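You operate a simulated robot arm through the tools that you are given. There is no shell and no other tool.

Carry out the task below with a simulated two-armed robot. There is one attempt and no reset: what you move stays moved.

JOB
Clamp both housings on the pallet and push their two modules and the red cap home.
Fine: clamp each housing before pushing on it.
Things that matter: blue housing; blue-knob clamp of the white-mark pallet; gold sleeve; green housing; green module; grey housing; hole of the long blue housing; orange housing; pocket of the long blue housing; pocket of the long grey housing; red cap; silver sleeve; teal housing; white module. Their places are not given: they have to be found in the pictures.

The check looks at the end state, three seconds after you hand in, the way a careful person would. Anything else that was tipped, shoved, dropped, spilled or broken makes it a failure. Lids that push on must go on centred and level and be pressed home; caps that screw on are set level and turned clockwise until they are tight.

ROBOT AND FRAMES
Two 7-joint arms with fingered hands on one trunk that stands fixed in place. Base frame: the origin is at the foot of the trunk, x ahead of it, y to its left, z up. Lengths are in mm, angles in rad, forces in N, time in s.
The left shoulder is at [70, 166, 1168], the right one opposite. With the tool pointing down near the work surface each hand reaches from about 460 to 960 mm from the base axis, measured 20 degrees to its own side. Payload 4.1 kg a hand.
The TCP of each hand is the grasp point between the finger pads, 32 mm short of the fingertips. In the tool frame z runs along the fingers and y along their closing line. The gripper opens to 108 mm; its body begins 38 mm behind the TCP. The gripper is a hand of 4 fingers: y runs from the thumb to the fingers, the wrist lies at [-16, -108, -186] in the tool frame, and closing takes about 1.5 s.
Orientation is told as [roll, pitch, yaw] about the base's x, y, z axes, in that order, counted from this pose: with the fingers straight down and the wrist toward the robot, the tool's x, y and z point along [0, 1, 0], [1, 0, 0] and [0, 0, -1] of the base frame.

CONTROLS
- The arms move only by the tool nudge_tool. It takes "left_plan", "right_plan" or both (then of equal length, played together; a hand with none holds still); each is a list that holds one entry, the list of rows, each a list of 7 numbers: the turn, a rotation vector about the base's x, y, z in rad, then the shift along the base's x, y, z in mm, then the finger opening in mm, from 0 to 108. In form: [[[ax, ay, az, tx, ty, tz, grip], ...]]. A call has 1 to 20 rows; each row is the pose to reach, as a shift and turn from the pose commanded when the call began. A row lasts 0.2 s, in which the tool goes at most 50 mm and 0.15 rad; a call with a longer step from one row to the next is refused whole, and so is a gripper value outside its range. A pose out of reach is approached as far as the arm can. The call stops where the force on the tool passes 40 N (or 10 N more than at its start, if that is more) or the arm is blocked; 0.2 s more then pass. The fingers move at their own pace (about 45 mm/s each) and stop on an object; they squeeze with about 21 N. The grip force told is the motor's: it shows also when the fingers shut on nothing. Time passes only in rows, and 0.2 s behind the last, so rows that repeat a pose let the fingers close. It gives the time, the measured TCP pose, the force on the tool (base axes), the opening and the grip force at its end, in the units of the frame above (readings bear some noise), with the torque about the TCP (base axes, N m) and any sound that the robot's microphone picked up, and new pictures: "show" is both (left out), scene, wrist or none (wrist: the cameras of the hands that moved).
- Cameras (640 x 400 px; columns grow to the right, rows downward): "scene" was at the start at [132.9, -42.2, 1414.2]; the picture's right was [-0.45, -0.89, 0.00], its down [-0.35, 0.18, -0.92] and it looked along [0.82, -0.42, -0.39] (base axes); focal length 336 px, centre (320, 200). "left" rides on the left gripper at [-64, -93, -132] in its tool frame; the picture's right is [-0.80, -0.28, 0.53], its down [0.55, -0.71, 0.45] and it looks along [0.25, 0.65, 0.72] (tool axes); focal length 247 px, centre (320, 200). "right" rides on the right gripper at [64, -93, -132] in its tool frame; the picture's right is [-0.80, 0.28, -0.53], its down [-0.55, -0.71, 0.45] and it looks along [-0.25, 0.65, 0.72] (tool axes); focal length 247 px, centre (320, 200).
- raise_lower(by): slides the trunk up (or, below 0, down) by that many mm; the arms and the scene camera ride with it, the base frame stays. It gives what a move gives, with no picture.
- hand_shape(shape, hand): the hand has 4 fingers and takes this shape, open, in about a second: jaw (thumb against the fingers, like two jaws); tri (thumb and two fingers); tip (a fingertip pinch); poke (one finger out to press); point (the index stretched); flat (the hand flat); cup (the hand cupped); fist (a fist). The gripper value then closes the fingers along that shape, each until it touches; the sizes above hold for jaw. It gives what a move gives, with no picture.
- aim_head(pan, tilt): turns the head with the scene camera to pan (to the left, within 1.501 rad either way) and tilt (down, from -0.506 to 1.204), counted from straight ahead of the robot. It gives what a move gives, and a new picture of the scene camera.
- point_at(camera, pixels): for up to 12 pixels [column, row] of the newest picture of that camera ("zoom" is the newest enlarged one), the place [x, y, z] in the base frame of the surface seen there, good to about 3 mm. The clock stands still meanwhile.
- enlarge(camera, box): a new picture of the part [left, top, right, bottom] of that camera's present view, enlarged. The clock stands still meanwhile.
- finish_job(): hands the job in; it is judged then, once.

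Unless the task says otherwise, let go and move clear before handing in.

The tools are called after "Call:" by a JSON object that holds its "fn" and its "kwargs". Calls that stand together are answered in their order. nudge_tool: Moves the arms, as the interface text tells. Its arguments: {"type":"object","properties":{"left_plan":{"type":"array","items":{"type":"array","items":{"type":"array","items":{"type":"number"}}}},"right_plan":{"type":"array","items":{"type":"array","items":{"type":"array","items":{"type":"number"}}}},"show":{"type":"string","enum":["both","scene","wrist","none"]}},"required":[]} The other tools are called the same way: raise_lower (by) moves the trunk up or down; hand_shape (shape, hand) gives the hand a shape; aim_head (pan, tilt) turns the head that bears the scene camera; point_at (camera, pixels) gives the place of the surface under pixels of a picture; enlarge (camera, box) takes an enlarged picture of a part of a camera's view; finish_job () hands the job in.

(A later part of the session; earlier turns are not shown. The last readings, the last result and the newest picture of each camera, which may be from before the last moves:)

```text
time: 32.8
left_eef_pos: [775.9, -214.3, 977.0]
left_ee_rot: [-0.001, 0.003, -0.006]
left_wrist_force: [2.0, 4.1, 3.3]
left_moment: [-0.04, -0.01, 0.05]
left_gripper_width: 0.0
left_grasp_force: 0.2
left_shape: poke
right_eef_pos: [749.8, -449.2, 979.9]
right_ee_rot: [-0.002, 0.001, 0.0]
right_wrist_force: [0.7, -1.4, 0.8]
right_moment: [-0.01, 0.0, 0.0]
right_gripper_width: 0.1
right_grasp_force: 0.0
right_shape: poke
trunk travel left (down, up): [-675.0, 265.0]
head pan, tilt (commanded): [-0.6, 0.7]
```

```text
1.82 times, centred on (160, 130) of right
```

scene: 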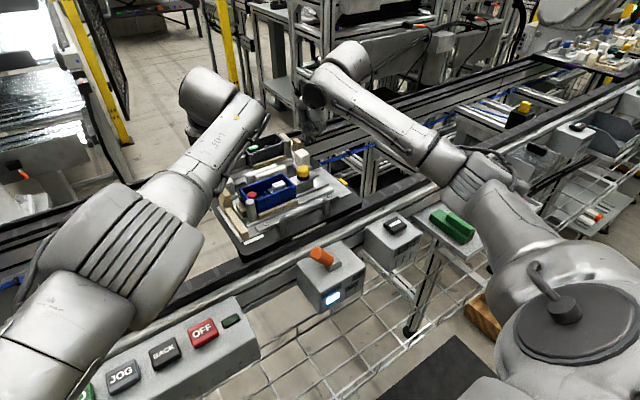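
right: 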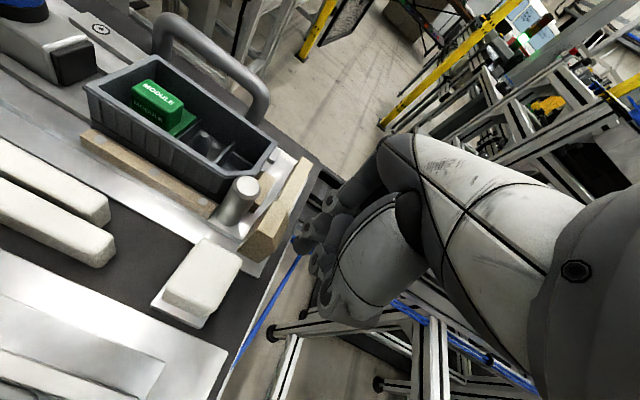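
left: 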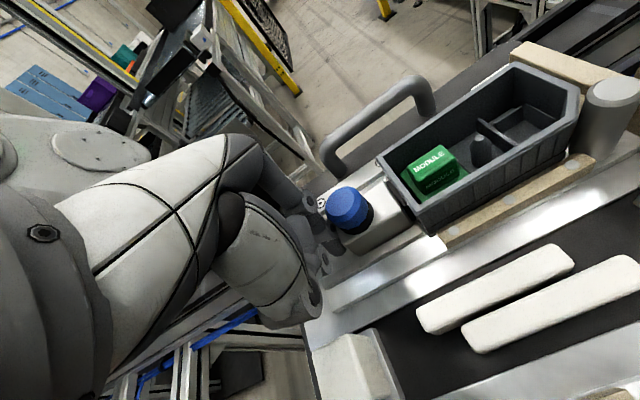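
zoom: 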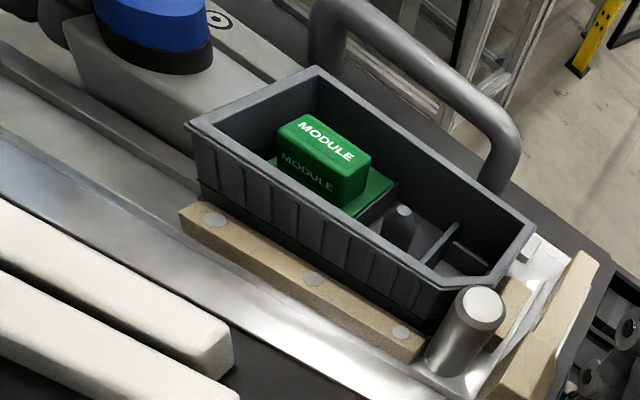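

The clamp pad is nearly at the grey housing. Now I'll bring the right tip onto the wood stop as a brace.

Call:
{"fn": "nudge_tool", "kwargs": {"right_plan": [[[0, 0, 0, -2, 5, 0, 0], [0, 0, 0, -3, 9, 0, 0], [0, 0, 0, -3, 11, 0, 0], [0, 0, 0, -3, 13, 0, 0], [0, 0, 0, -3, 14, 0, 0], [0, 0, 0, -3, 14, 0, 0]]], "show": "none"}}

```text
time: 34.2
left_eef_pos: [777.0, -214.1, 974.6]
left_ee_rot: [0.0, 0.002, -0.005]
left_wrist_force: [1.9, 4.6, 3.7]
left_moment: [0.03, -0.06, 0.06]
left_gripper_width: 0.3
left_grasp_force: 0.0
left_shape: poke
right_eef_pos: [745.7, -438.3, 979.4]
right_ee_rot: [-0.001, -0.001, -0.003]
right_wrist_force: [1.9, -22.7, 5.5]
right_moment: [-0.45, -0.09, -0.15]
right_gripper_width: 0.0
right_grasp_force: 0.0
right_shape: poke
trunk travel left (down, up): [-675.0, 265.0]
head pan, tilt (commanded): [-0.6, 0.7]
```

Right brace is at 22 N; now the left hand pushes the blue clamp against it to balance.

Call:
{"fn": "nudge_tool", "kwargs": {"left_plan": [[[0, 0, 0, 0, -1.5, 0, 0], [0, 0, 0, 0, -3, 0, 0], [0, 0, 0, 0, -4.5, 0, 0], [0, 0, 0, 0, -6, 0, 0], [0, 0, 0, 0, -7, 0, 0], [0, 0, 0, 0, -8, 0, 0], [0, 0, 0, 0, -8, 0, 0]]], "show": "both"}}

Call:
{"fn": "enlarge", "kwargs": {"camera": "scene", "box": [190, 120, 350, 230]}}

```text
time: 35.5
left_eef_pos: [779.5, -216.2, 976.0]
left_ee_rot: [0.006, -0.002, 0.001]
left_wrist_force: [-2.2, 10.1, 2.4]
left_moment: [0.13, 0.03, -0.02]
left_gripper_width: 0.0
left_grasp_force: 0.0
left_shape: poke
right_eef_pos: [746.0, -437.2, 979.7]
right_ee_rot: [-0.008, 0.0, -0.006]
right_wrist_force: [3.7, -11.4, -1.2]
right_moment: [-0.27, -0.08, -0.06]
right_gripper_width: 0.3
right_grasp_force: 0.0
right_shape: poke
trunk travel left (down, up): [-675.0, 265.0]
head pan, tilt (commanded): [-0.6, 0.7]
stopped in row 6 (right hand): the force on the tool passed its limit at 41 N (the readings are from after the stop); the commanded pose is now the measured one
```

scene: 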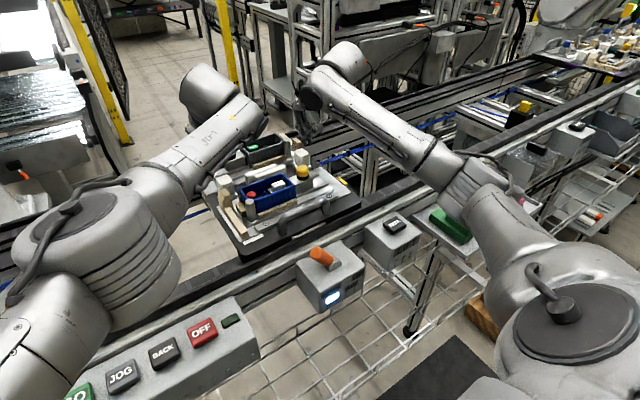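
left: 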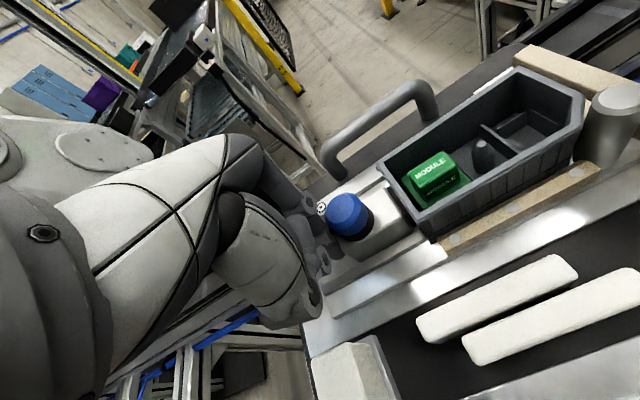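

```text
3.64 times, centred on (270, 175) of scene
```

zoom: 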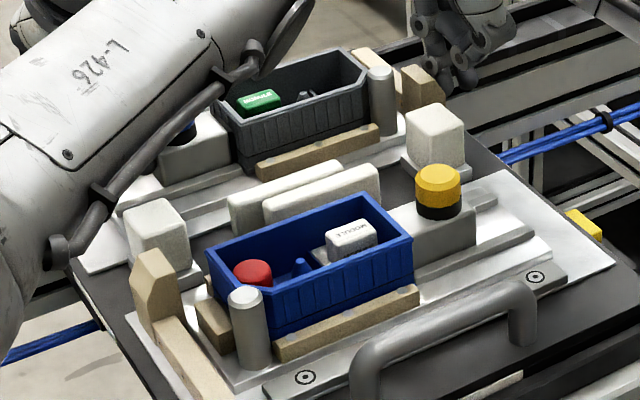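

The squeeze peaked at 41 N and stopped; the blue clamp should be tight. I'll ease both hands off and inspect.

Call:
{"fn": "nudge_tool", "kwargs": {"left_plan": [[[0, 0, 0, 0, 3, 0, 0], [0, 0, 0, 0, 8, 0, 0], [0, 0, 0, 0, 16, 0, 0], [0, 0, 0, 0, 26, 0, 0]]], "right_plan": [[[0, 0, 0, 0, -3, 0, 0], [0, 0, 0, 0, -8, 0, 0], [0, 0, 0, 0, -16, 0, 0], [0, 0, 0, 0, -24, 0, 0]]], "show": "both"}}

Call:
{"fn": "enlarge", "kwargs": {"camera": "left", "box": [300, 80, 620, 290]}}

Call:
{"fn": "enlarge", "kwargs": {"camera": "right", "box": [0, 20, 320, 240]}}

```text
time: 36.5
left_eef_pos: [779.7, -191.5, 975.1]
left_ee_rot: [0.004, 0.001, 0.0]
left_wrist_force: [0.2, 0.4, 0.0]
left_moment: [-0.02, 0.03, -0.01]
left_gripper_width: 0.0
left_grasp_force: 0.0
left_shape: poke
right_eef_pos: [746.3, -462.3, 979.2]
right_ee_rot: [-0.004, -0.001, -0.004]
right_wrist_force: [-0.3, 0.9, -0.2]
right_moment: [-0.03, 0.0, -0.04]
right_gripper_width: 0.2
right_grasp_force: 0.0
right_shape: poke
trunk travel left (down, up): [-675.0, 265.0]
head pan, tilt (commanded): [-0.6, 0.7]
```

scene: 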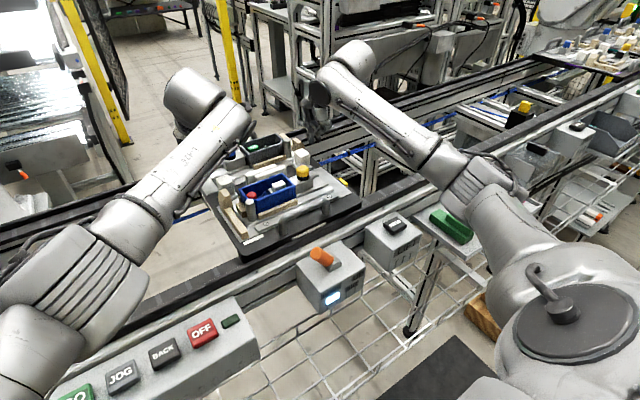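
right: 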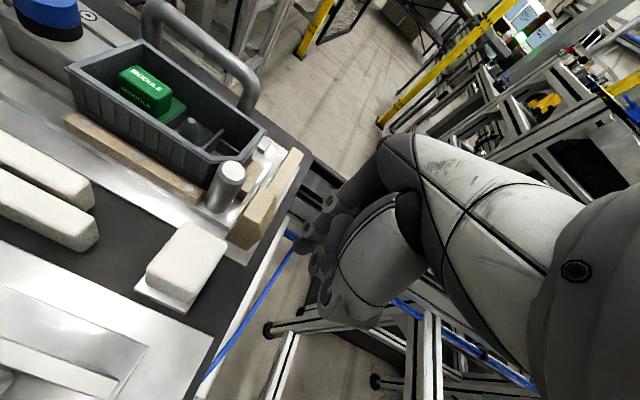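
left: 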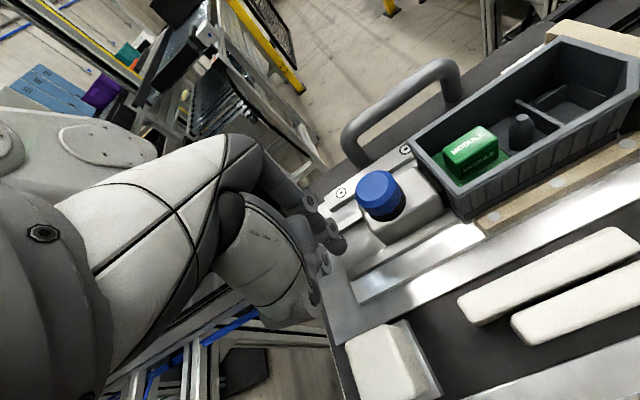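

```text
1.90 times, centred on (460, 185) of left
```

zoom: 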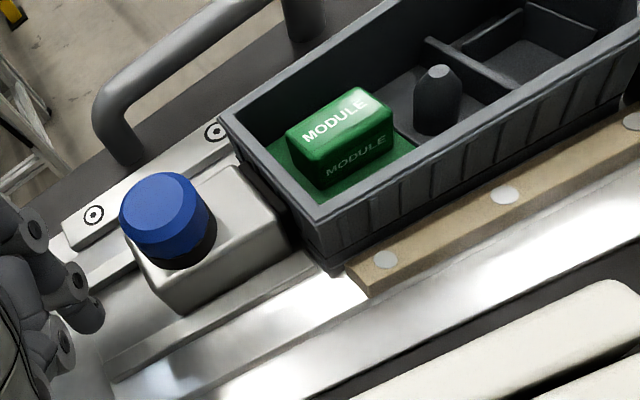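

```text
1.82 times, centred on (160, 130) of right
```

zoom: 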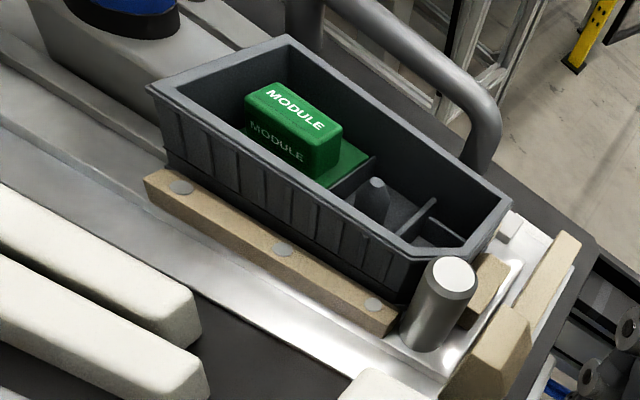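

Blue clamp's pad sits on the grey housing end. I'll retreat both hands upward and aside to inspect the whole pallet.

Call:
{"fn": "nudge_tool", "kwargs": {"left_plan": [[[0, 0, 0, 0, 20, 10, 0], [0, 0, 0, 0, 30, 50, 0], [0, 0, 0, 0, 40, 95, 0], [0, 0, 0, -10, 50, 140, 0], [0, 0, 0, -20, 75, 175, 0], [0, 0, 0, -30, 105, 205, 0], [0, 0, 0, -40, 140, 230, 0], [0, 0, 0, -50, 180, 250, 0], [0, 0, 0, -60, 215, 260, 0]]], "right_plan": [[[0, 0, 0, 0, -5, 20, 0], [0, 0, 0, 0, -5, 60, 0], [0, 0, 0, 0, -5, 100, 0], [0, 0, 0, -20, 0, 140, 0], [0, 0, 0, -60, 0, 160, 0], [0, 0, 0, -100, 0, 170, 0], [0, 0, 0, -140, 0, 180, 0], [0, 0, 0, -180, 0, 180, 0], [0, 0, 0, -220, 0, 180, 0]]], "show": "both"}}

Call:
{"fn": "enlarge", "kwargs": {"camera": "scene", "box": [190, 120, 350, 230]}}

Call:
{"fn": "enlarge", "kwargs": {"camera": "right", "box": [0, 60, 340, 300]}}

```text
time: 38.5
left_eef_pos: [714.4, 20.2, 1238.3]
left_ee_rot: [0.005, 0.001, -0.001]
left_wrist_force: [-0.3, -0.3, -0.4]
left_moment: [0.02, -0.02, 0.0]
left_gripper_width: 0.0
left_grasp_force: 0.2
left_shape: poke
right_eef_pos: [522.2, -461.9, 1159.9]
right_ee_rot: [-0.003, -0.002, -0.005]
right_wrist_force: [-0.3, -0.2, 0.5]
right_moment: [0.01, -0.03, 0.01]
right_gripper_width: 0.1
right_grasp_force: 0.0
right_shape: poke
trunk travel left (down, up): [-675.0, 265.0]
head pan, tilt (commanded): [-0.6, 0.7]
```

scene: 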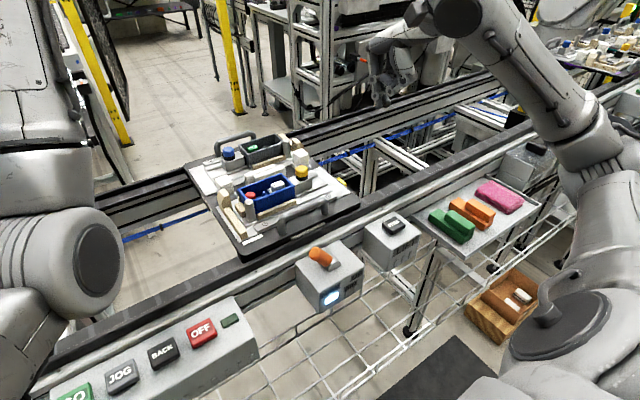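
right: 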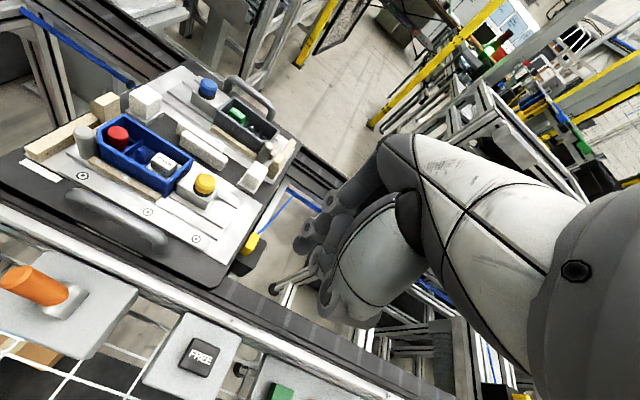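
left: 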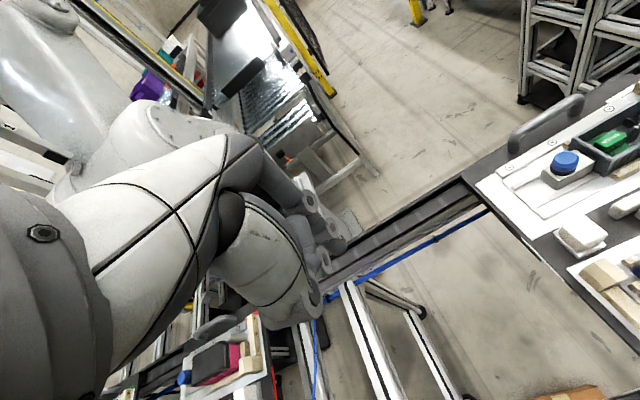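

```text
3.64 times, centred on (270, 175) of scene
```

zoom: 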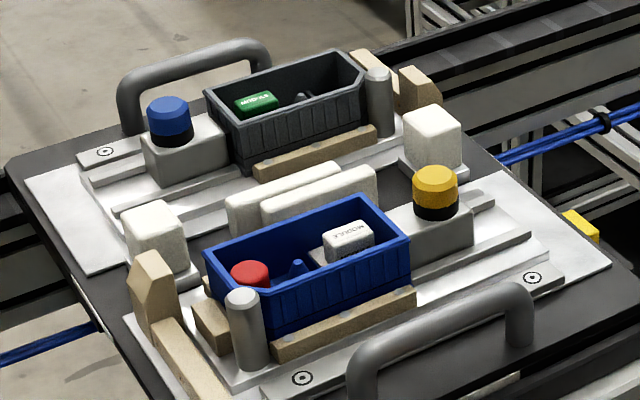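

```text
1.67 times, centred on (170, 180) of right
```

zoom: 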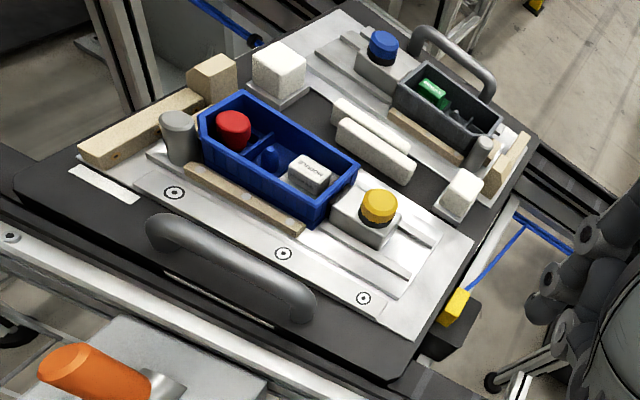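

Both clamps now touch their housings. Next: pressing. I'll measure the white module, red cap and green module tops precisely with tight zooms.

Call:
{"fn": "enlarge", "kwargs": {"camera": "scene", "box": [235, 165, 305, 215]}}

Call:
{"fn": "point_at", "kwargs": {"camera": "zoom", "pixels": [[330, 200], [385, 185], [300, 205], [345, 175], [410, 160], [365, 215], [135, 235], [110, 235], [165, 225], [135, 250], [280, 215], [225, 195]]}}

```text
8.00 times, centred on (270, 190) of scene
```

zoom: 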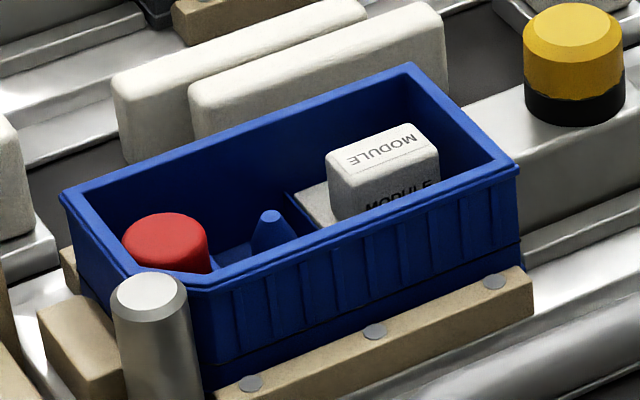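

```text
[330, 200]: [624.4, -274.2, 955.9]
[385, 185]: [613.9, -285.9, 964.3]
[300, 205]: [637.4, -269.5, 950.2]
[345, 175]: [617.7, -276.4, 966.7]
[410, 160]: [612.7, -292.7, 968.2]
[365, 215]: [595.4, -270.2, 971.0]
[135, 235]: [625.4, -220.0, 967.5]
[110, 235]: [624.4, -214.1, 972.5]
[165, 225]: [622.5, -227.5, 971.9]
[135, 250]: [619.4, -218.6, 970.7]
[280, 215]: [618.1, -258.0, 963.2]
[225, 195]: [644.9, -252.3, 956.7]
```

Call:
{"fn": "point_at", "kwargs": {"camera": "zoom", "pixels": [[385, 150], [338, 160], [400, 130], [430, 150], [360, 178], [165, 235], [130, 232], [200, 235], [165, 217], [165, 252], [435, 180], [345, 215]]}}

Call:
{"fn": "enlarge", "kwargs": {"camera": "right", "box": [80, 100, 220, 210]}}

Call:
{"fn": "point_at", "kwargs": {"camera": "zoom", "pixels": [[380, 270], [345, 265], [415, 300], [400, 265], [360, 295], [165, 150], [130, 145], [205, 160], [255, 210], [460, 290], [480, 330], [310, 255]]}}

```text
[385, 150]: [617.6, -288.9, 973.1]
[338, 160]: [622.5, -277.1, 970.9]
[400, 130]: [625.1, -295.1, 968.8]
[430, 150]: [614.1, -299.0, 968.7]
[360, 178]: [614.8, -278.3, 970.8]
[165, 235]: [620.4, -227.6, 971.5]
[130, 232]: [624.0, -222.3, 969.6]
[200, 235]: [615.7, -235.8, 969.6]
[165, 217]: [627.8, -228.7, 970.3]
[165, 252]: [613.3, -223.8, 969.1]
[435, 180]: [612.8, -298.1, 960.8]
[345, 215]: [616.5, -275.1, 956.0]
```

```text
3.64 times, centred on (150, 155) of right
```

zoom: 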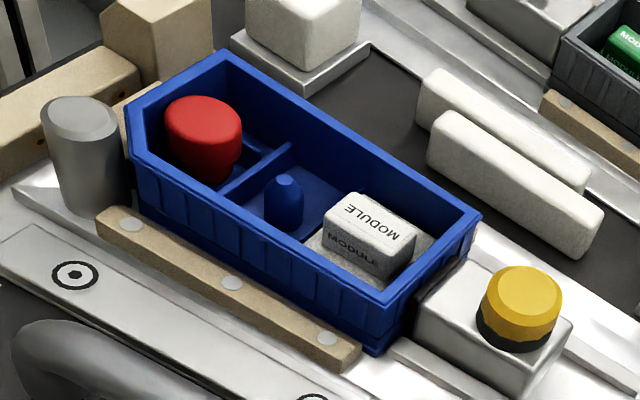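

```text
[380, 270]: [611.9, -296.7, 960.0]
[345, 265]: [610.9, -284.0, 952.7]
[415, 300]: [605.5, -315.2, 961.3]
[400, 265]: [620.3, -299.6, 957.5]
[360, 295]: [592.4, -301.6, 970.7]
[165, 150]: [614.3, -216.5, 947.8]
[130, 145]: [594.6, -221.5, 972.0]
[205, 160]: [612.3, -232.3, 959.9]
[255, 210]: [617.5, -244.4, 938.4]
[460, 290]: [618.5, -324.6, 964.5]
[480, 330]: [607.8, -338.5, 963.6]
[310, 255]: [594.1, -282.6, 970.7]
```

Call:
{"fn": "point_at", "kwargs": {"camera": "zoom", "pixels": [[370, 220], [330, 215], [410, 235], [365, 198], [375, 245], [203, 125], [170, 120], [235, 130], [205, 102], [205, 150], [285, 180]]}}

Call:
{"fn": "enlarge", "kwargs": {"camera": "scene", "box": [225, 125, 295, 175]}}

Call:
{"fn": "point_at", "kwargs": {"camera": "zoom", "pixels": [[220, 185], [200, 175], [250, 165], [235, 178], [190, 195], [240, 200], [260, 185], [310, 180], [150, 165]]}}

```text
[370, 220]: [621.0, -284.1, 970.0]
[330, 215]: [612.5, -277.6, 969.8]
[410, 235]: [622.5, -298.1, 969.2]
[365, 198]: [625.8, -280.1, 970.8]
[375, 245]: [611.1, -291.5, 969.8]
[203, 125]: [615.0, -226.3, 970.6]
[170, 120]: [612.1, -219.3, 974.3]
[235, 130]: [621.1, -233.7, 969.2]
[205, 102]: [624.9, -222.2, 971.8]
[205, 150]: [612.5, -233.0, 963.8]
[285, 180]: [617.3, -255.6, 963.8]
```

```text
8.00 times, centred on (260, 150) of scene
```

zoom: 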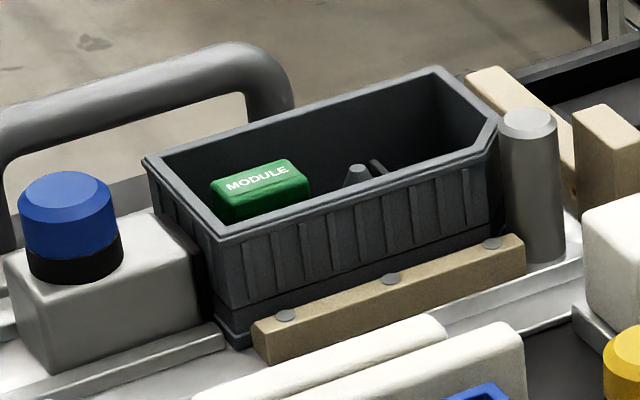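

```text
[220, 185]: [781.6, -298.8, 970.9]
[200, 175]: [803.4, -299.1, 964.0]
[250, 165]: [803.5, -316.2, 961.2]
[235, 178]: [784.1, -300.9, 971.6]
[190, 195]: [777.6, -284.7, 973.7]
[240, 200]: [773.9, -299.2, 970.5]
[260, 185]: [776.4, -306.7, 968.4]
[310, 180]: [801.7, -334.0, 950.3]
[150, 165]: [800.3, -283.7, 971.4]
```

Targets: white module top centre (618.5,-288,970), red cap (618,-227,971), green module (776.5,-306.5,970). I'll shape the right hand to "point" and hover the index tip above the white module to check alignment.

Call:
{"fn": "hand_shape", "kwargs": {"hand": "right", "shape": "point"}}

Call:
{"fn": "nudge_tool", "kwargs": {"right_plan": [[[0, 0, 0, 7, 35, -20, 0], [0, 0, 0, 14, 70, -40, 0], [0, 0, 0, 21, 105, -60, 0], [0, 0, 0, 28, 138, -80, 0], [0, 0, 0, 32, 160, -100, 0], [0, 0, 0, 32, 160, -115, 0], [0, 0, 0, 32, 160, -115, 0]]], "show": "both"}}

Call:
{"fn": "enlarge", "kwargs": {"camera": "scene", "box": [210, 110, 370, 220]}}

Call:
{"fn": "enlarge", "kwargs": {"camera": "right", "box": [200, 100, 440, 280]}}

```text
time: 39.4
left_eef_pos: [717.0, 21.8, 1236.1]
left_ee_rot: [0.004, 0.001, -0.002]
left_wrist_force: [-0.3, -0.3, 0.1]
left_moment: [0.01, 0.04, 0.02]
left_gripper_width: 0.1
left_grasp_force: 0.1
left_shape: poke
right_eef_pos: [525.9, -461.4, 1159.5]
right_ee_rot: [-0.006, 0.001, -0.005]
right_wrist_force: [-0.1, -0.4, 0.2]
right_moment: [-0.03, 0.04, -0.02]
right_gripper_width: 0.0
right_grasp_force: 0.0
right_shape: point
trunk travel left (down, up): [-675.0, 265.0]
head pan, tilt (commanded): [-0.6, 0.7]
```

```text
time: 41.0
left_eef_pos: [718.5, 22.3, 1236.5]
left_ee_rot: [0.004, 0.002, -0.002]
left_wrist_force: [0.2, -0.9, -0.3]
left_moment: [0.01, 0.05, 0.01]
left_gripper_width: 0.0
left_grasp_force: 0.1
left_shape: poke
right_eef_pos: [560.6, -301.9, 1043.7]
right_ee_rot: [-0.004, -0.001, -0.004]
right_wrist_force: [0.3, 0.9, -0.4]
right_moment: [0.02, 0.02, -0.03]
right_gripper_width: 0.0
right_grasp_force: 0.0
right_shape: point
trunk travel left (down, up): [-675.0, 265.0]
head pan, tilt (commanded): [-0.6, 0.7]
```

scene: 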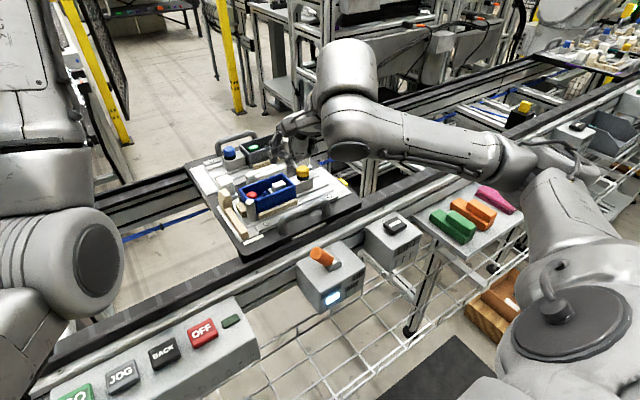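
right: 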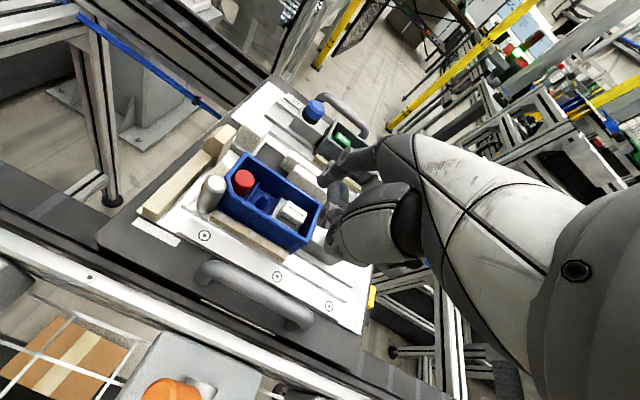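

```text
3.64 times, centred on (290, 165) of scene
```

zoom: 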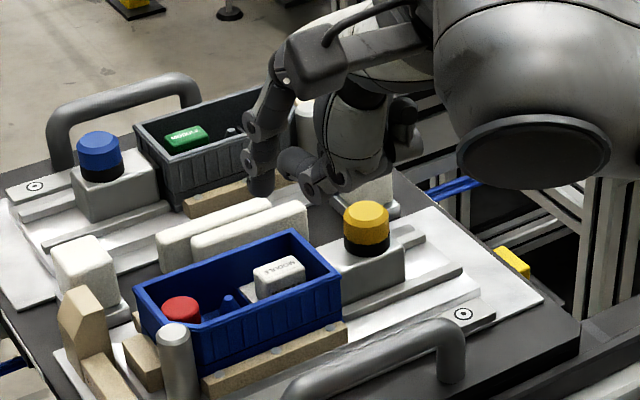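

```text
2.22 times, centred on (320, 190) of right
```

zoom: 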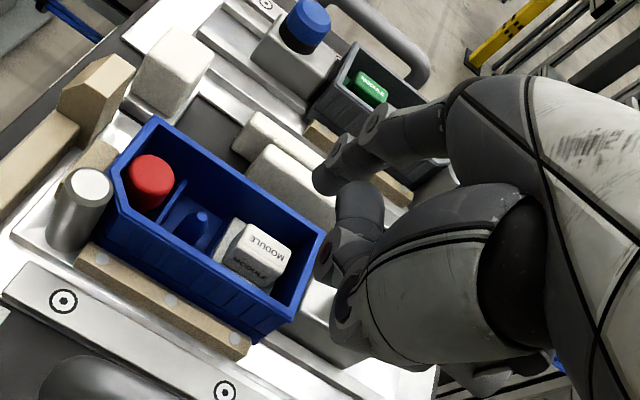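

I'll measure the fingertip from both cameras.

Call:
{"fn": "point_at", "kwargs": {"camera": "zoom", "pixels": [[325, 180], [318, 170], [330, 190], [322, 188], [345, 150], [370, 125], [355, 230], [330, 260], [345, 195]]}}

Call:
{"fn": "point_at", "kwargs": {"camera": "scene", "pixels": [[274, 161], [274, 159], [273, 162], [276, 161], [275, 155], [281, 155], [289, 157]]}}

```text
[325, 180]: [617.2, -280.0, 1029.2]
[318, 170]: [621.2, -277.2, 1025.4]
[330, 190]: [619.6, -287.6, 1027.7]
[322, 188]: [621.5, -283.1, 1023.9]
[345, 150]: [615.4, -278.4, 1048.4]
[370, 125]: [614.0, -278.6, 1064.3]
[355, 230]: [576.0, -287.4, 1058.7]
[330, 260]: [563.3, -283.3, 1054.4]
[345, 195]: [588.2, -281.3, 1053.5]
```

```text
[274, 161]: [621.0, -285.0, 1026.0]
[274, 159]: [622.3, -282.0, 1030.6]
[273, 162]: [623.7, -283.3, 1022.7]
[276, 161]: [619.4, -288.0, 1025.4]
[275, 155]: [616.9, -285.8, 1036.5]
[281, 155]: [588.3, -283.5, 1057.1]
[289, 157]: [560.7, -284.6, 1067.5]
```

Tip centre sits at about (626,-287,1014 bottom). I'll shift -7.5 mm in x and lower to just above the module, then check.

Call:
{"fn": "nudge_tool", "kwargs": {"right_plan": [[[0, 0, 0, -7.5, -1, -10, 0], [0, 0, 0, -7.5, -1, -20, 0], [0, 0, 0, -7.5, -1, -30, 0], [0, 0, 0, -7.5, -1, -38, 0], [0, 0, 0, -7.5, -1, -38, 0]]], "show": "both"}}

Call:
{"fn": "enlarge", "kwargs": {"camera": "scene", "box": [230, 140, 310, 200]}}

Call:
{"fn": "enlarge", "kwargs": {"camera": "right", "box": [200, 120, 400, 270]}}

```text
time: 42.2
left_eef_pos: [717.6, 21.0, 1235.3]
left_ee_rot: [0.003, 0.002, -0.004]
left_wrist_force: [-0.7, 0.4, 1.2]
left_moment: [0.02, -0.01, -0.04]
left_gripper_width: 0.3
left_grasp_force: 0.2
left_shape: poke
right_eef_pos: [552.4, -303.7, 1005.9]
right_ee_rot: [-0.005, 0.0, -0.003]
right_wrist_force: [0.2, 0.1, 1.3]
right_moment: [0.04, 0.03, -0.01]
right_gripper_width: 0.0
right_grasp_force: 0.0
right_shape: point
trunk travel left (down, up): [-675.0, 265.0]
head pan, tilt (commanded): [-0.6, 0.7]
```

scene: 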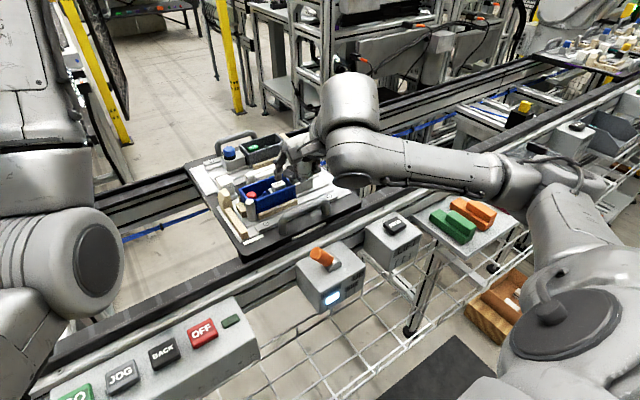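
right: 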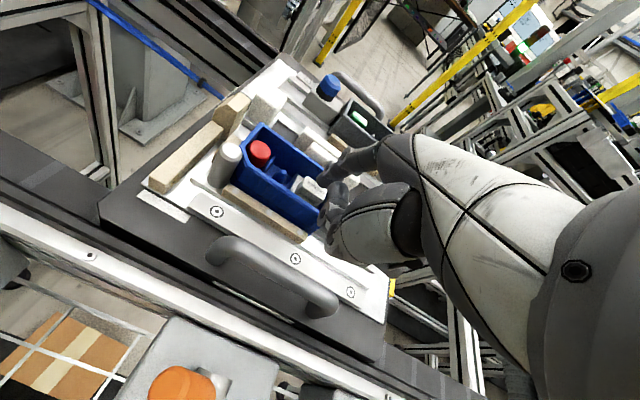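

```text
6.67 times, centred on (270, 170) of scene
```

zoom: 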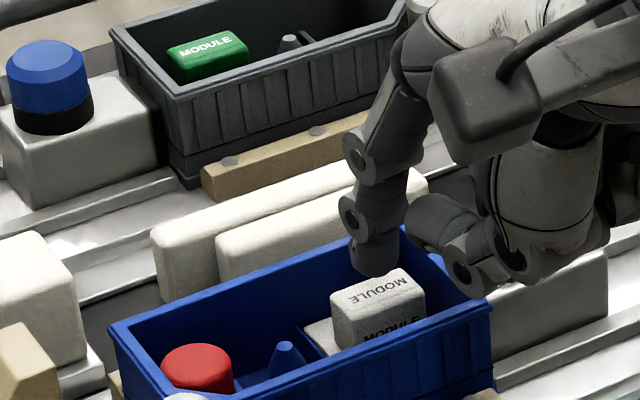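

```text
2.67 times, centred on (300, 195) of right
```

zoom: 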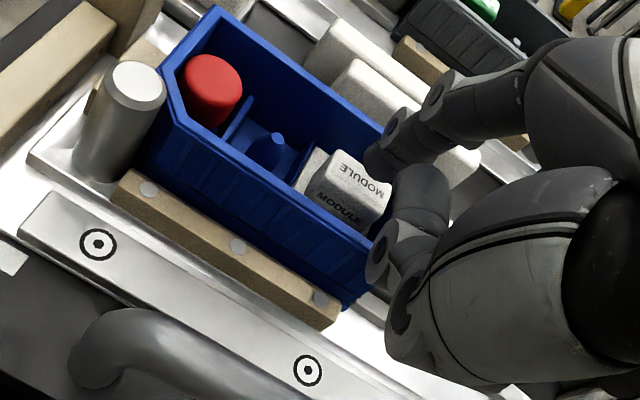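

Call:
{"fn": "point_at", "kwargs": {"camera": "zoom", "pixels": [[378, 165], [370, 160], [385, 172], [400, 130], [375, 150], [410, 200], [355, 175], [385, 190], [335, 165]]}}

Call:
{"fn": "point_at", "kwargs": {"camera": "scene", "pixels": [[278, 179], [278, 177], [276, 177], [279, 183], [282, 181], [276, 186]]}}

```text
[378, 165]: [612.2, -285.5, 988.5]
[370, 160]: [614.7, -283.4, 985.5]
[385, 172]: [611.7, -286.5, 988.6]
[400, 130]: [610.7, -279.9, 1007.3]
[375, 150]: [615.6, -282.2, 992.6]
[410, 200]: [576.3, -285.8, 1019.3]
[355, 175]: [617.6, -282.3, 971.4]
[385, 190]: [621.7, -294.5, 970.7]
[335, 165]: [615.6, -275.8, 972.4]
```

```text
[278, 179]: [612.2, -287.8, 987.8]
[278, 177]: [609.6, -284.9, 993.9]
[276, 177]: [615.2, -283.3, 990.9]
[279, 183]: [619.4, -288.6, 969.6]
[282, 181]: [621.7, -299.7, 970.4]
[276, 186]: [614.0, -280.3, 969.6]
```

The tip is centred (≈618,-287) about 5 mm above the white module. I'll press down slowly and watch the force.

Call:
{"fn": "nudge_tool", "kwargs": {"right_plan": [[[0, 0, 0, 0, 0, -3, 0], [0, 0, 0, 0, 0, -5, 0], [0, 0, 0, 0, 0, -6.5, 0], [0, 0, 0, 0, 0, -8, 0], [0, 0, 0, 0, 0, -9.5, 0], [0, 0, 0, 0, 0, -11, 0]]], "show": "scene"}}

Call:
{"fn": "enlarge", "kwargs": {"camera": "scene", "box": [230, 140, 310, 200]}}

```text
time: 43.6
left_eef_pos: [717.0, 22.7, 1236.7]
left_ee_rot: [0.002, -0.001, 0.0]
left_wrist_force: [1.0, 0.4, 0.0]
left_moment: [-0.02, 0.0, -0.03]
left_gripper_width: 0.0
left_grasp_force: 0.0
left_shape: poke
right_eef_pos: [551.1, -301.5, 995.8]
right_ee_rot: [-0.006, -0.002, -0.004]
right_wrist_force: [-1.4, -0.1, 6.8]
right_moment: [0.09, -0.38, -0.04]
right_gripper_width: 0.1
right_grasp_force: 0.0
right_shape: point
trunk travel left (down, up): [-675.0, 265.0]
head pan, tilt (commanded): [-0.6, 0.7]
```

scene: 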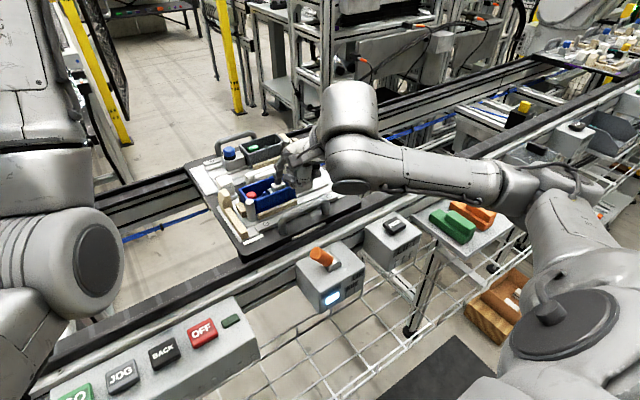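

```text
6.67 times, centred on (270, 170) of scene
```

zoom: 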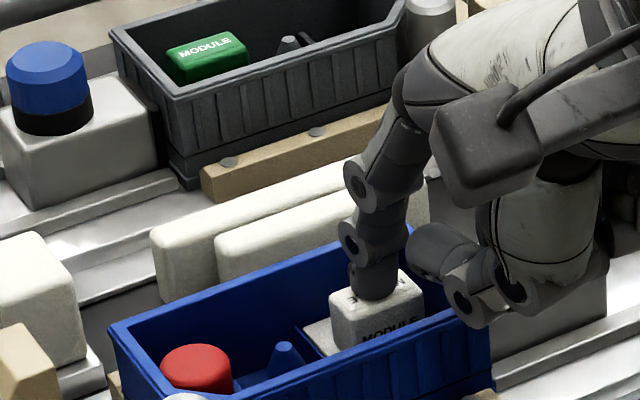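

Contact at 6.8 N, centred. I'll press on.

Call:
{"fn": "nudge_tool", "kwargs": {"right_plan": [[[0, 0, 0, 0, 0, -1.5, 0], [0, 0, 0, 0, 0, -3, 0], [0, 0, 0, 0, 0, -4.5, 0], [0, 0, 0, 0, 0, -6, 0], [0, 0, 0, 0, 0, -7.5, 0], [0, 0, 0, 0, 0, -9, 0], [0, 0, 0, 0, 0, -9, 0]]], "show": "scene"}}

Call:
{"fn": "enlarge", "kwargs": {"camera": "scene", "box": [230, 140, 310, 200]}}

```text
time: 45.2
left_eef_pos: [712.2, 23.0, 1238.8]
left_ee_rot: [0.002, -0.003, -0.001]
left_wrist_force: [0.1, -0.1, -0.4]
left_moment: [-0.04, -0.01, -0.04]
left_gripper_width: 0.2
left_grasp_force: 0.1
left_shape: poke
right_eef_pos: [548.1, -301.6, 990.7]
right_ee_rot: [-0.005, -0.007, -0.002]
right_wrist_force: [-9.7, -2.7, 26.5]
right_moment: [0.42, -1.84, -0.05]
right_gripper_width: 0.0
right_grasp_force: 0.1
right_shape: point
trunk travel left (down, up): [-675.0, 265.0]
head pan, tilt (commanded): [-0.6, 0.7]
```

scene: 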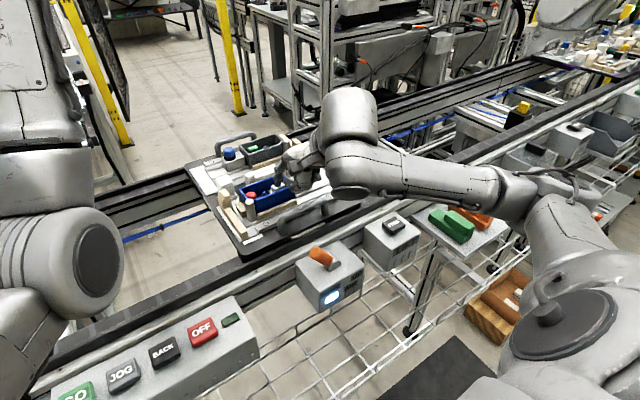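

```text
6.67 times, centred on (270, 170) of scene
```

zoom: 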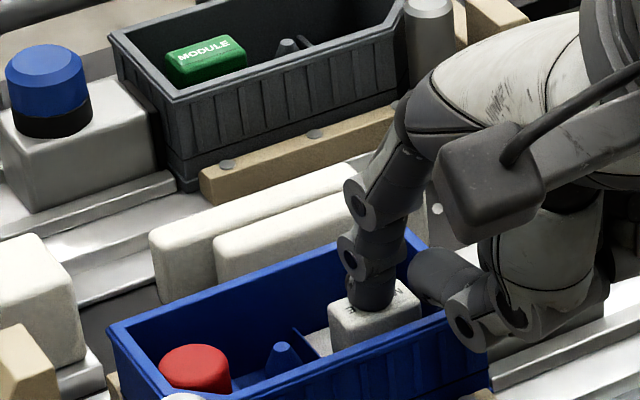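

26 N and the module has sunk a little. I'll keep pressing slowly, up to the limit.

Call:
{"fn": "nudge_tool", "kwargs": {"right_plan": [[[0, 0, 0, 0, 0, -1, 0], [0, 0, 0, 0, 0, -2, 0], [0, 0, 0, 0, 0, -3, 0], [0, 0, 0, 0, 0, -4, 0], [0, 0, 0, 0, 0, -5, 0], [0, 0, 0, 0, 0, -6, 0], [0, 0, 0, 0, 0, -7, 0]]], "show": "scene"}}

Call:
{"fn": "enlarge", "kwargs": {"camera": "scene", "box": [230, 140, 310, 200]}}

```text
time: 45.9
left_eef_pos: [715.4, 22.3, 1237.7]
left_ee_rot: [0.004, 0.0, -0.002]
left_wrist_force: [0.5, -0.2, 0.9]
left_moment: [-0.03, 0.0, -0.07]
left_gripper_width: 0.0
left_grasp_force: 0.0
left_shape: poke
right_eef_pos: [551.0, -301.4, 990.6]
right_ee_rot: [-0.005, -0.016, -0.004]
right_wrist_force: [-3.3, -0.2, 17.3]
right_moment: [0.16, -0.95, 0.02]
right_gripper_width: 0.1
right_grasp_force: 0.1
right_shape: point
trunk travel left (down, up): [-675.0, 265.0]
head pan, tilt (commanded): [-0.6, 0.7]
stopped in row 3 (right hand): the force on the tool passed its limit at 41 N (the readings are from after the stop); the commanded pose is now the measured one
```

scene: 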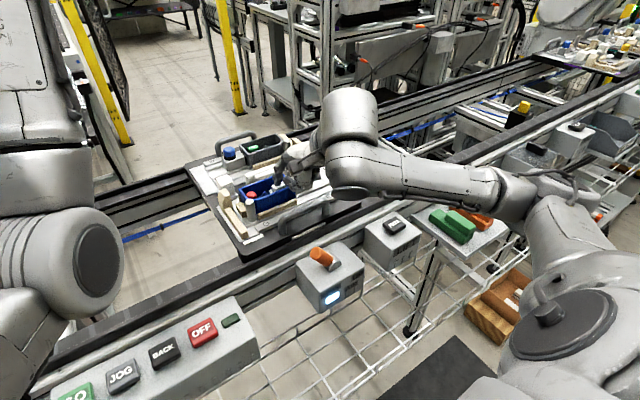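

```text
6.67 times, centred on (270, 170) of scene
```

zoom: 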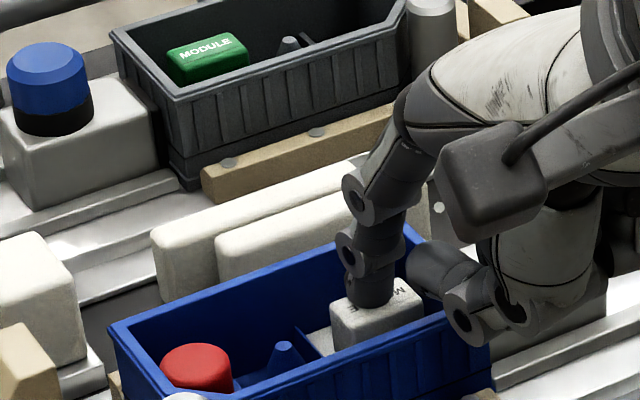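

Passed 41 N and stopped. I'll measure the module top and flange height now.

Call:
{"fn": "point_at", "kwargs": {"camera": "zoom", "pixels": [[410, 297], [415, 305], [345, 310], [340, 308], [320, 345], [315, 340], [285, 348], [440, 310], [375, 295]]}}

Call:
{"fn": "enlarge", "kwargs": {"camera": "right", "box": [220, 130, 380, 250]}}

Call:
{"fn": "point_at", "kwargs": {"camera": "zoom", "pixels": [[350, 190], [320, 180], [370, 210], [290, 190], [390, 230], [280, 160]]}}

```text
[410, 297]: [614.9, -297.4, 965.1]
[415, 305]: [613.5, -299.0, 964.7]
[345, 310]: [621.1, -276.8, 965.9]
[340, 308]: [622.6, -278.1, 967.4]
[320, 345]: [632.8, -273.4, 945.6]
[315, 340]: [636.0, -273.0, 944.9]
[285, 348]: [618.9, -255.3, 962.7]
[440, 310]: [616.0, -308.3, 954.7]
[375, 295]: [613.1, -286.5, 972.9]
```

```text
3.33 times, centred on (300, 190) of right
```

zoom: 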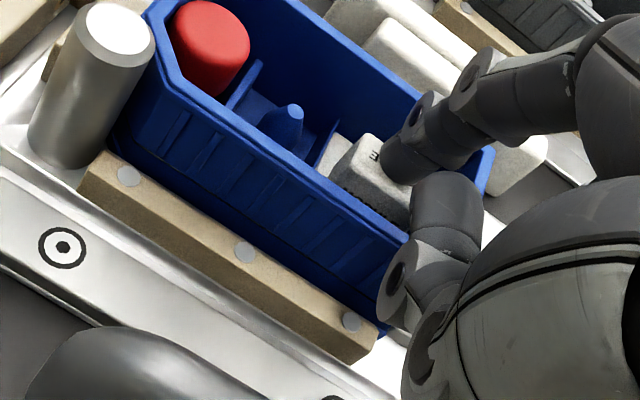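

```text
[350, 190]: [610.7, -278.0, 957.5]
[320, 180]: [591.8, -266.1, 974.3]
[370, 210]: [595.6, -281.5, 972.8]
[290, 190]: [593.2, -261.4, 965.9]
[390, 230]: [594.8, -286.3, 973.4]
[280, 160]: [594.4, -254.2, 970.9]
```

The module sank ~5 mm (top now z≈965, flange 945). I'll lift the finger to inspect the module's seat.

Call:
{"fn": "nudge_tool", "kwargs": {"right_plan": [[[0, 0, 0, 0, 0, 5, 0], [0, 0, 0, 0, 0, 15, 0], [0, 0, 0, 0, 0, 35, 0], [0, 0, 0, 0, 0, 70, 0], [0, 0, 0, 0, -40, 90, 0], [0, 0, 0, 0, -85, 100, 0], [0, 0, 0, 0, -125, 100, 0]]], "show": "both"}}

Call:
{"fn": "enlarge", "kwargs": {"camera": "scene", "box": [235, 165, 305, 215]}}

Call:
{"fn": "enlarge", "kwargs": {"camera": "right", "box": [120, 110, 280, 230]}}

```text
time: 47.5
left_eef_pos: [717.9, 23.2, 1236.1]
left_ee_rot: [0.005, 0.002, -0.002]
left_wrist_force: [-0.3, 1.0, -0.4]
left_moment: [0.01, -0.01, 0.0]
left_gripper_width: 0.1
left_grasp_force: 0.1
left_shape: poke
right_eef_pos: [552.7, -427.7, 1087.2]
right_ee_rot: [-0.004, -0.003, -0.003]
right_wrist_force: [0.2, -0.1, 0.6]
right_moment: [0.03, 0.03, -0.02]
right_gripper_width: 0.1
right_grasp_force: 0.0
right_shape: point
trunk travel left (down, up): [-675.0, 265.0]
head pan, tilt (commanded): [-0.6, 0.7]
```

scene: 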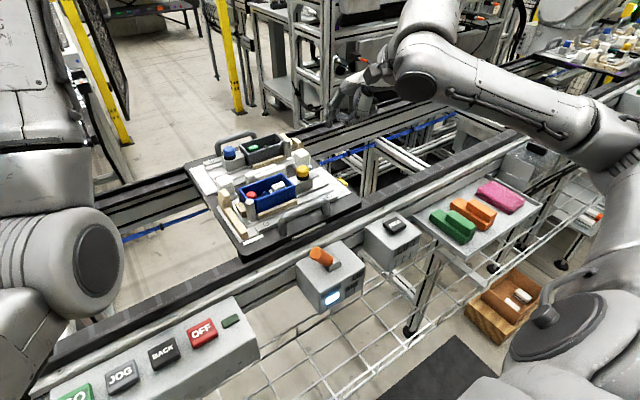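
right: 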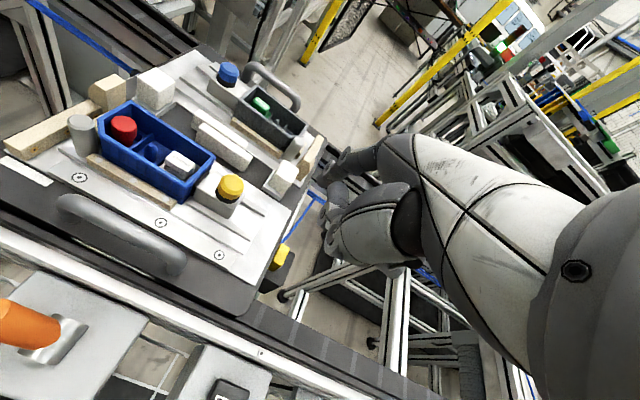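

```text
8.00 times, centred on (270, 190) of scene
```

zoom: 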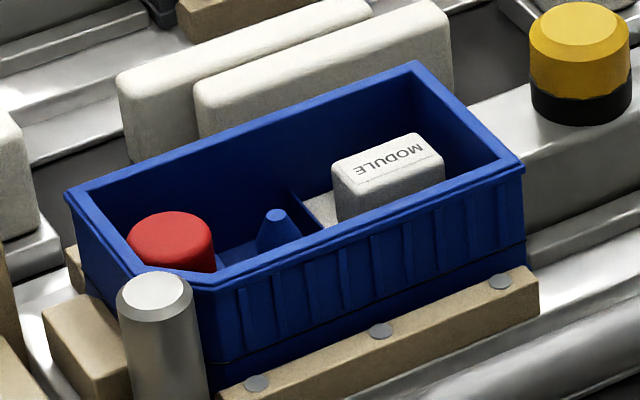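

```text
3.33 times, centred on (200, 170) of right
```

zoom: 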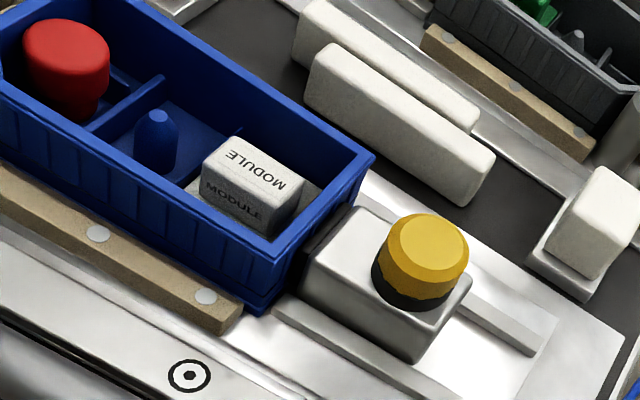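

Call:
{"fn": "enlarge", "kwargs": {"camera": "scene", "box": [262, 172, 298, 198]}}

Call:
{"fn": "point_at", "kwargs": {"camera": "zoom", "pixels": [[220, 170], [370, 130], [300, 160], [190, 215], [130, 250], [60, 280], [20, 270], [150, 195], [110, 250]]}}

Call:
{"fn": "enlarge", "kwargs": {"camera": "right", "box": [140, 130, 220, 190]}}

Call:
{"fn": "point_at", "kwargs": {"camera": "zoom", "pixels": [[330, 230], [280, 205], [420, 265], [440, 315], [180, 190], [250, 170], [140, 230], [130, 160], [250, 250]]}}

```text
15.38 times, centred on (280, 185) of scene
```

zoom: 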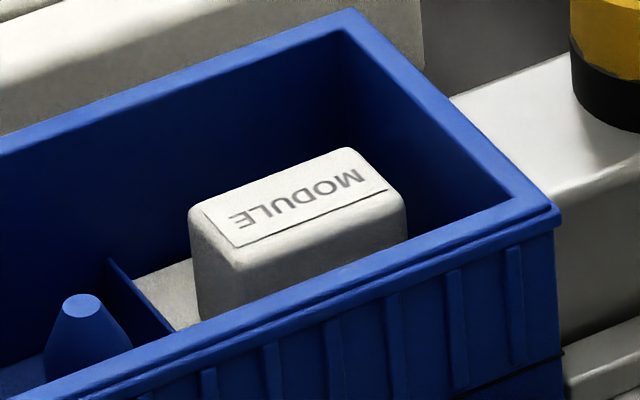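

```text
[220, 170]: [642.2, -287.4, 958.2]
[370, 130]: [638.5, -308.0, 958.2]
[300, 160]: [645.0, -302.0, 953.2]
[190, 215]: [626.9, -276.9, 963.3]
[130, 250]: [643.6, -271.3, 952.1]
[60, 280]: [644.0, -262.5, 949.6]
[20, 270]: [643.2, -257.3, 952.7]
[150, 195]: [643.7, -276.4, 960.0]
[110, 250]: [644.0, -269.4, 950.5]
```

```text
6.67 times, centred on (180, 160) of right
```

zoom: 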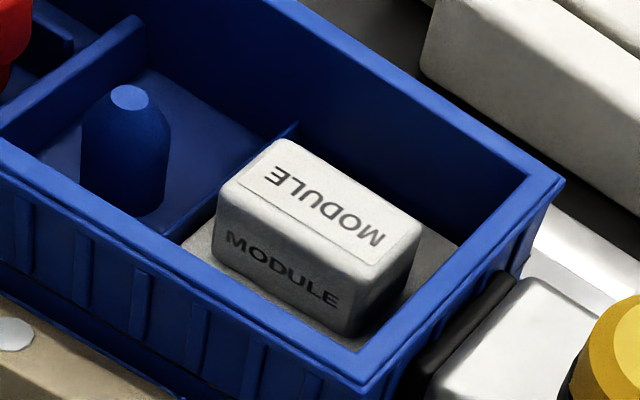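

```text
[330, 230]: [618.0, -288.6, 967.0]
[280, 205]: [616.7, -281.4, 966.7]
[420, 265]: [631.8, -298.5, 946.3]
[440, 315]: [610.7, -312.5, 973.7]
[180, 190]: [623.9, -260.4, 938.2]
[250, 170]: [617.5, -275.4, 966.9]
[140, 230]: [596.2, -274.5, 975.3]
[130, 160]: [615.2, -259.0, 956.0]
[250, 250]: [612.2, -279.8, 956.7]
```

The white module is level and ~4 mm lower, flange flush with the divider. I'll now measure the red cap and green module again for the next presses.

Call:
{"fn": "enlarge", "kwargs": {"camera": "scene", "box": [240, 180, 276, 206]}}

Call:
{"fn": "point_at", "kwargs": {"camera": "zoom", "pixels": [[215, 190], [150, 180], [280, 195], [215, 160], [215, 215], [180, 170], [250, 210], [200, 240], [290, 245], [320, 240]]}}

Call:
{"fn": "enlarge", "kwargs": {"camera": "right", "box": [85, 95, 165, 155]}}

Call:
{"fn": "point_at", "kwargs": {"camera": "zoom", "pixels": [[315, 205], [240, 190], [390, 215], [310, 160], [320, 250], [300, 310], [330, 330], [420, 290], [220, 270]]}}

```text
15.38 times, centred on (258, 193) of scene
```

zoom: 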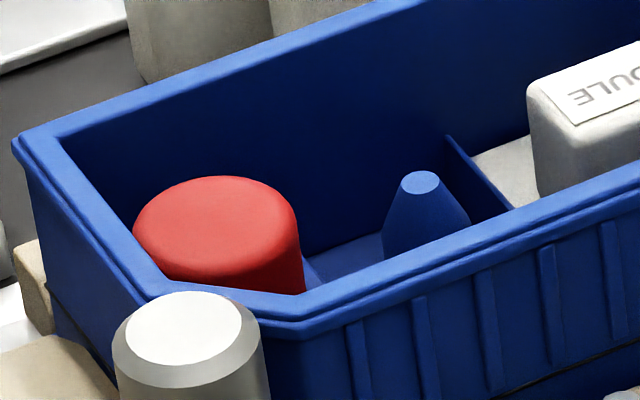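

```text
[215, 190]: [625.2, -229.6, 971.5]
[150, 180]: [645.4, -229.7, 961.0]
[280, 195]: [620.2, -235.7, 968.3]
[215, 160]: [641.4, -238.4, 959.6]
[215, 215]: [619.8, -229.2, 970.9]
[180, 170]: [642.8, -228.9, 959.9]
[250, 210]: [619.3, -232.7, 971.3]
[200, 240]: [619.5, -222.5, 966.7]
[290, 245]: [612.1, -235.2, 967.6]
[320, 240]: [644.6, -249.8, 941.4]
```

```text
6.67 times, centred on (125, 125) of right
```

zoom: 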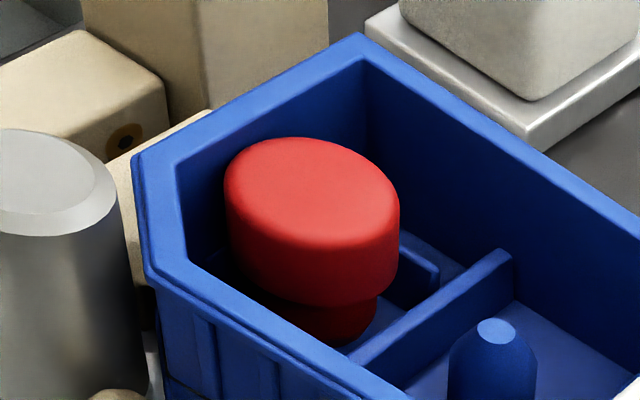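

```text
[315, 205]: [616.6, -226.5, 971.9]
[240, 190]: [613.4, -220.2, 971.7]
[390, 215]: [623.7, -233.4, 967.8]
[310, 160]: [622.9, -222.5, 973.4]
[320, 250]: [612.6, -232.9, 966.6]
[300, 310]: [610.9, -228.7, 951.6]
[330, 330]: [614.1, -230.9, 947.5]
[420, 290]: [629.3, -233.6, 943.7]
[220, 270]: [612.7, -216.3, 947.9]
```

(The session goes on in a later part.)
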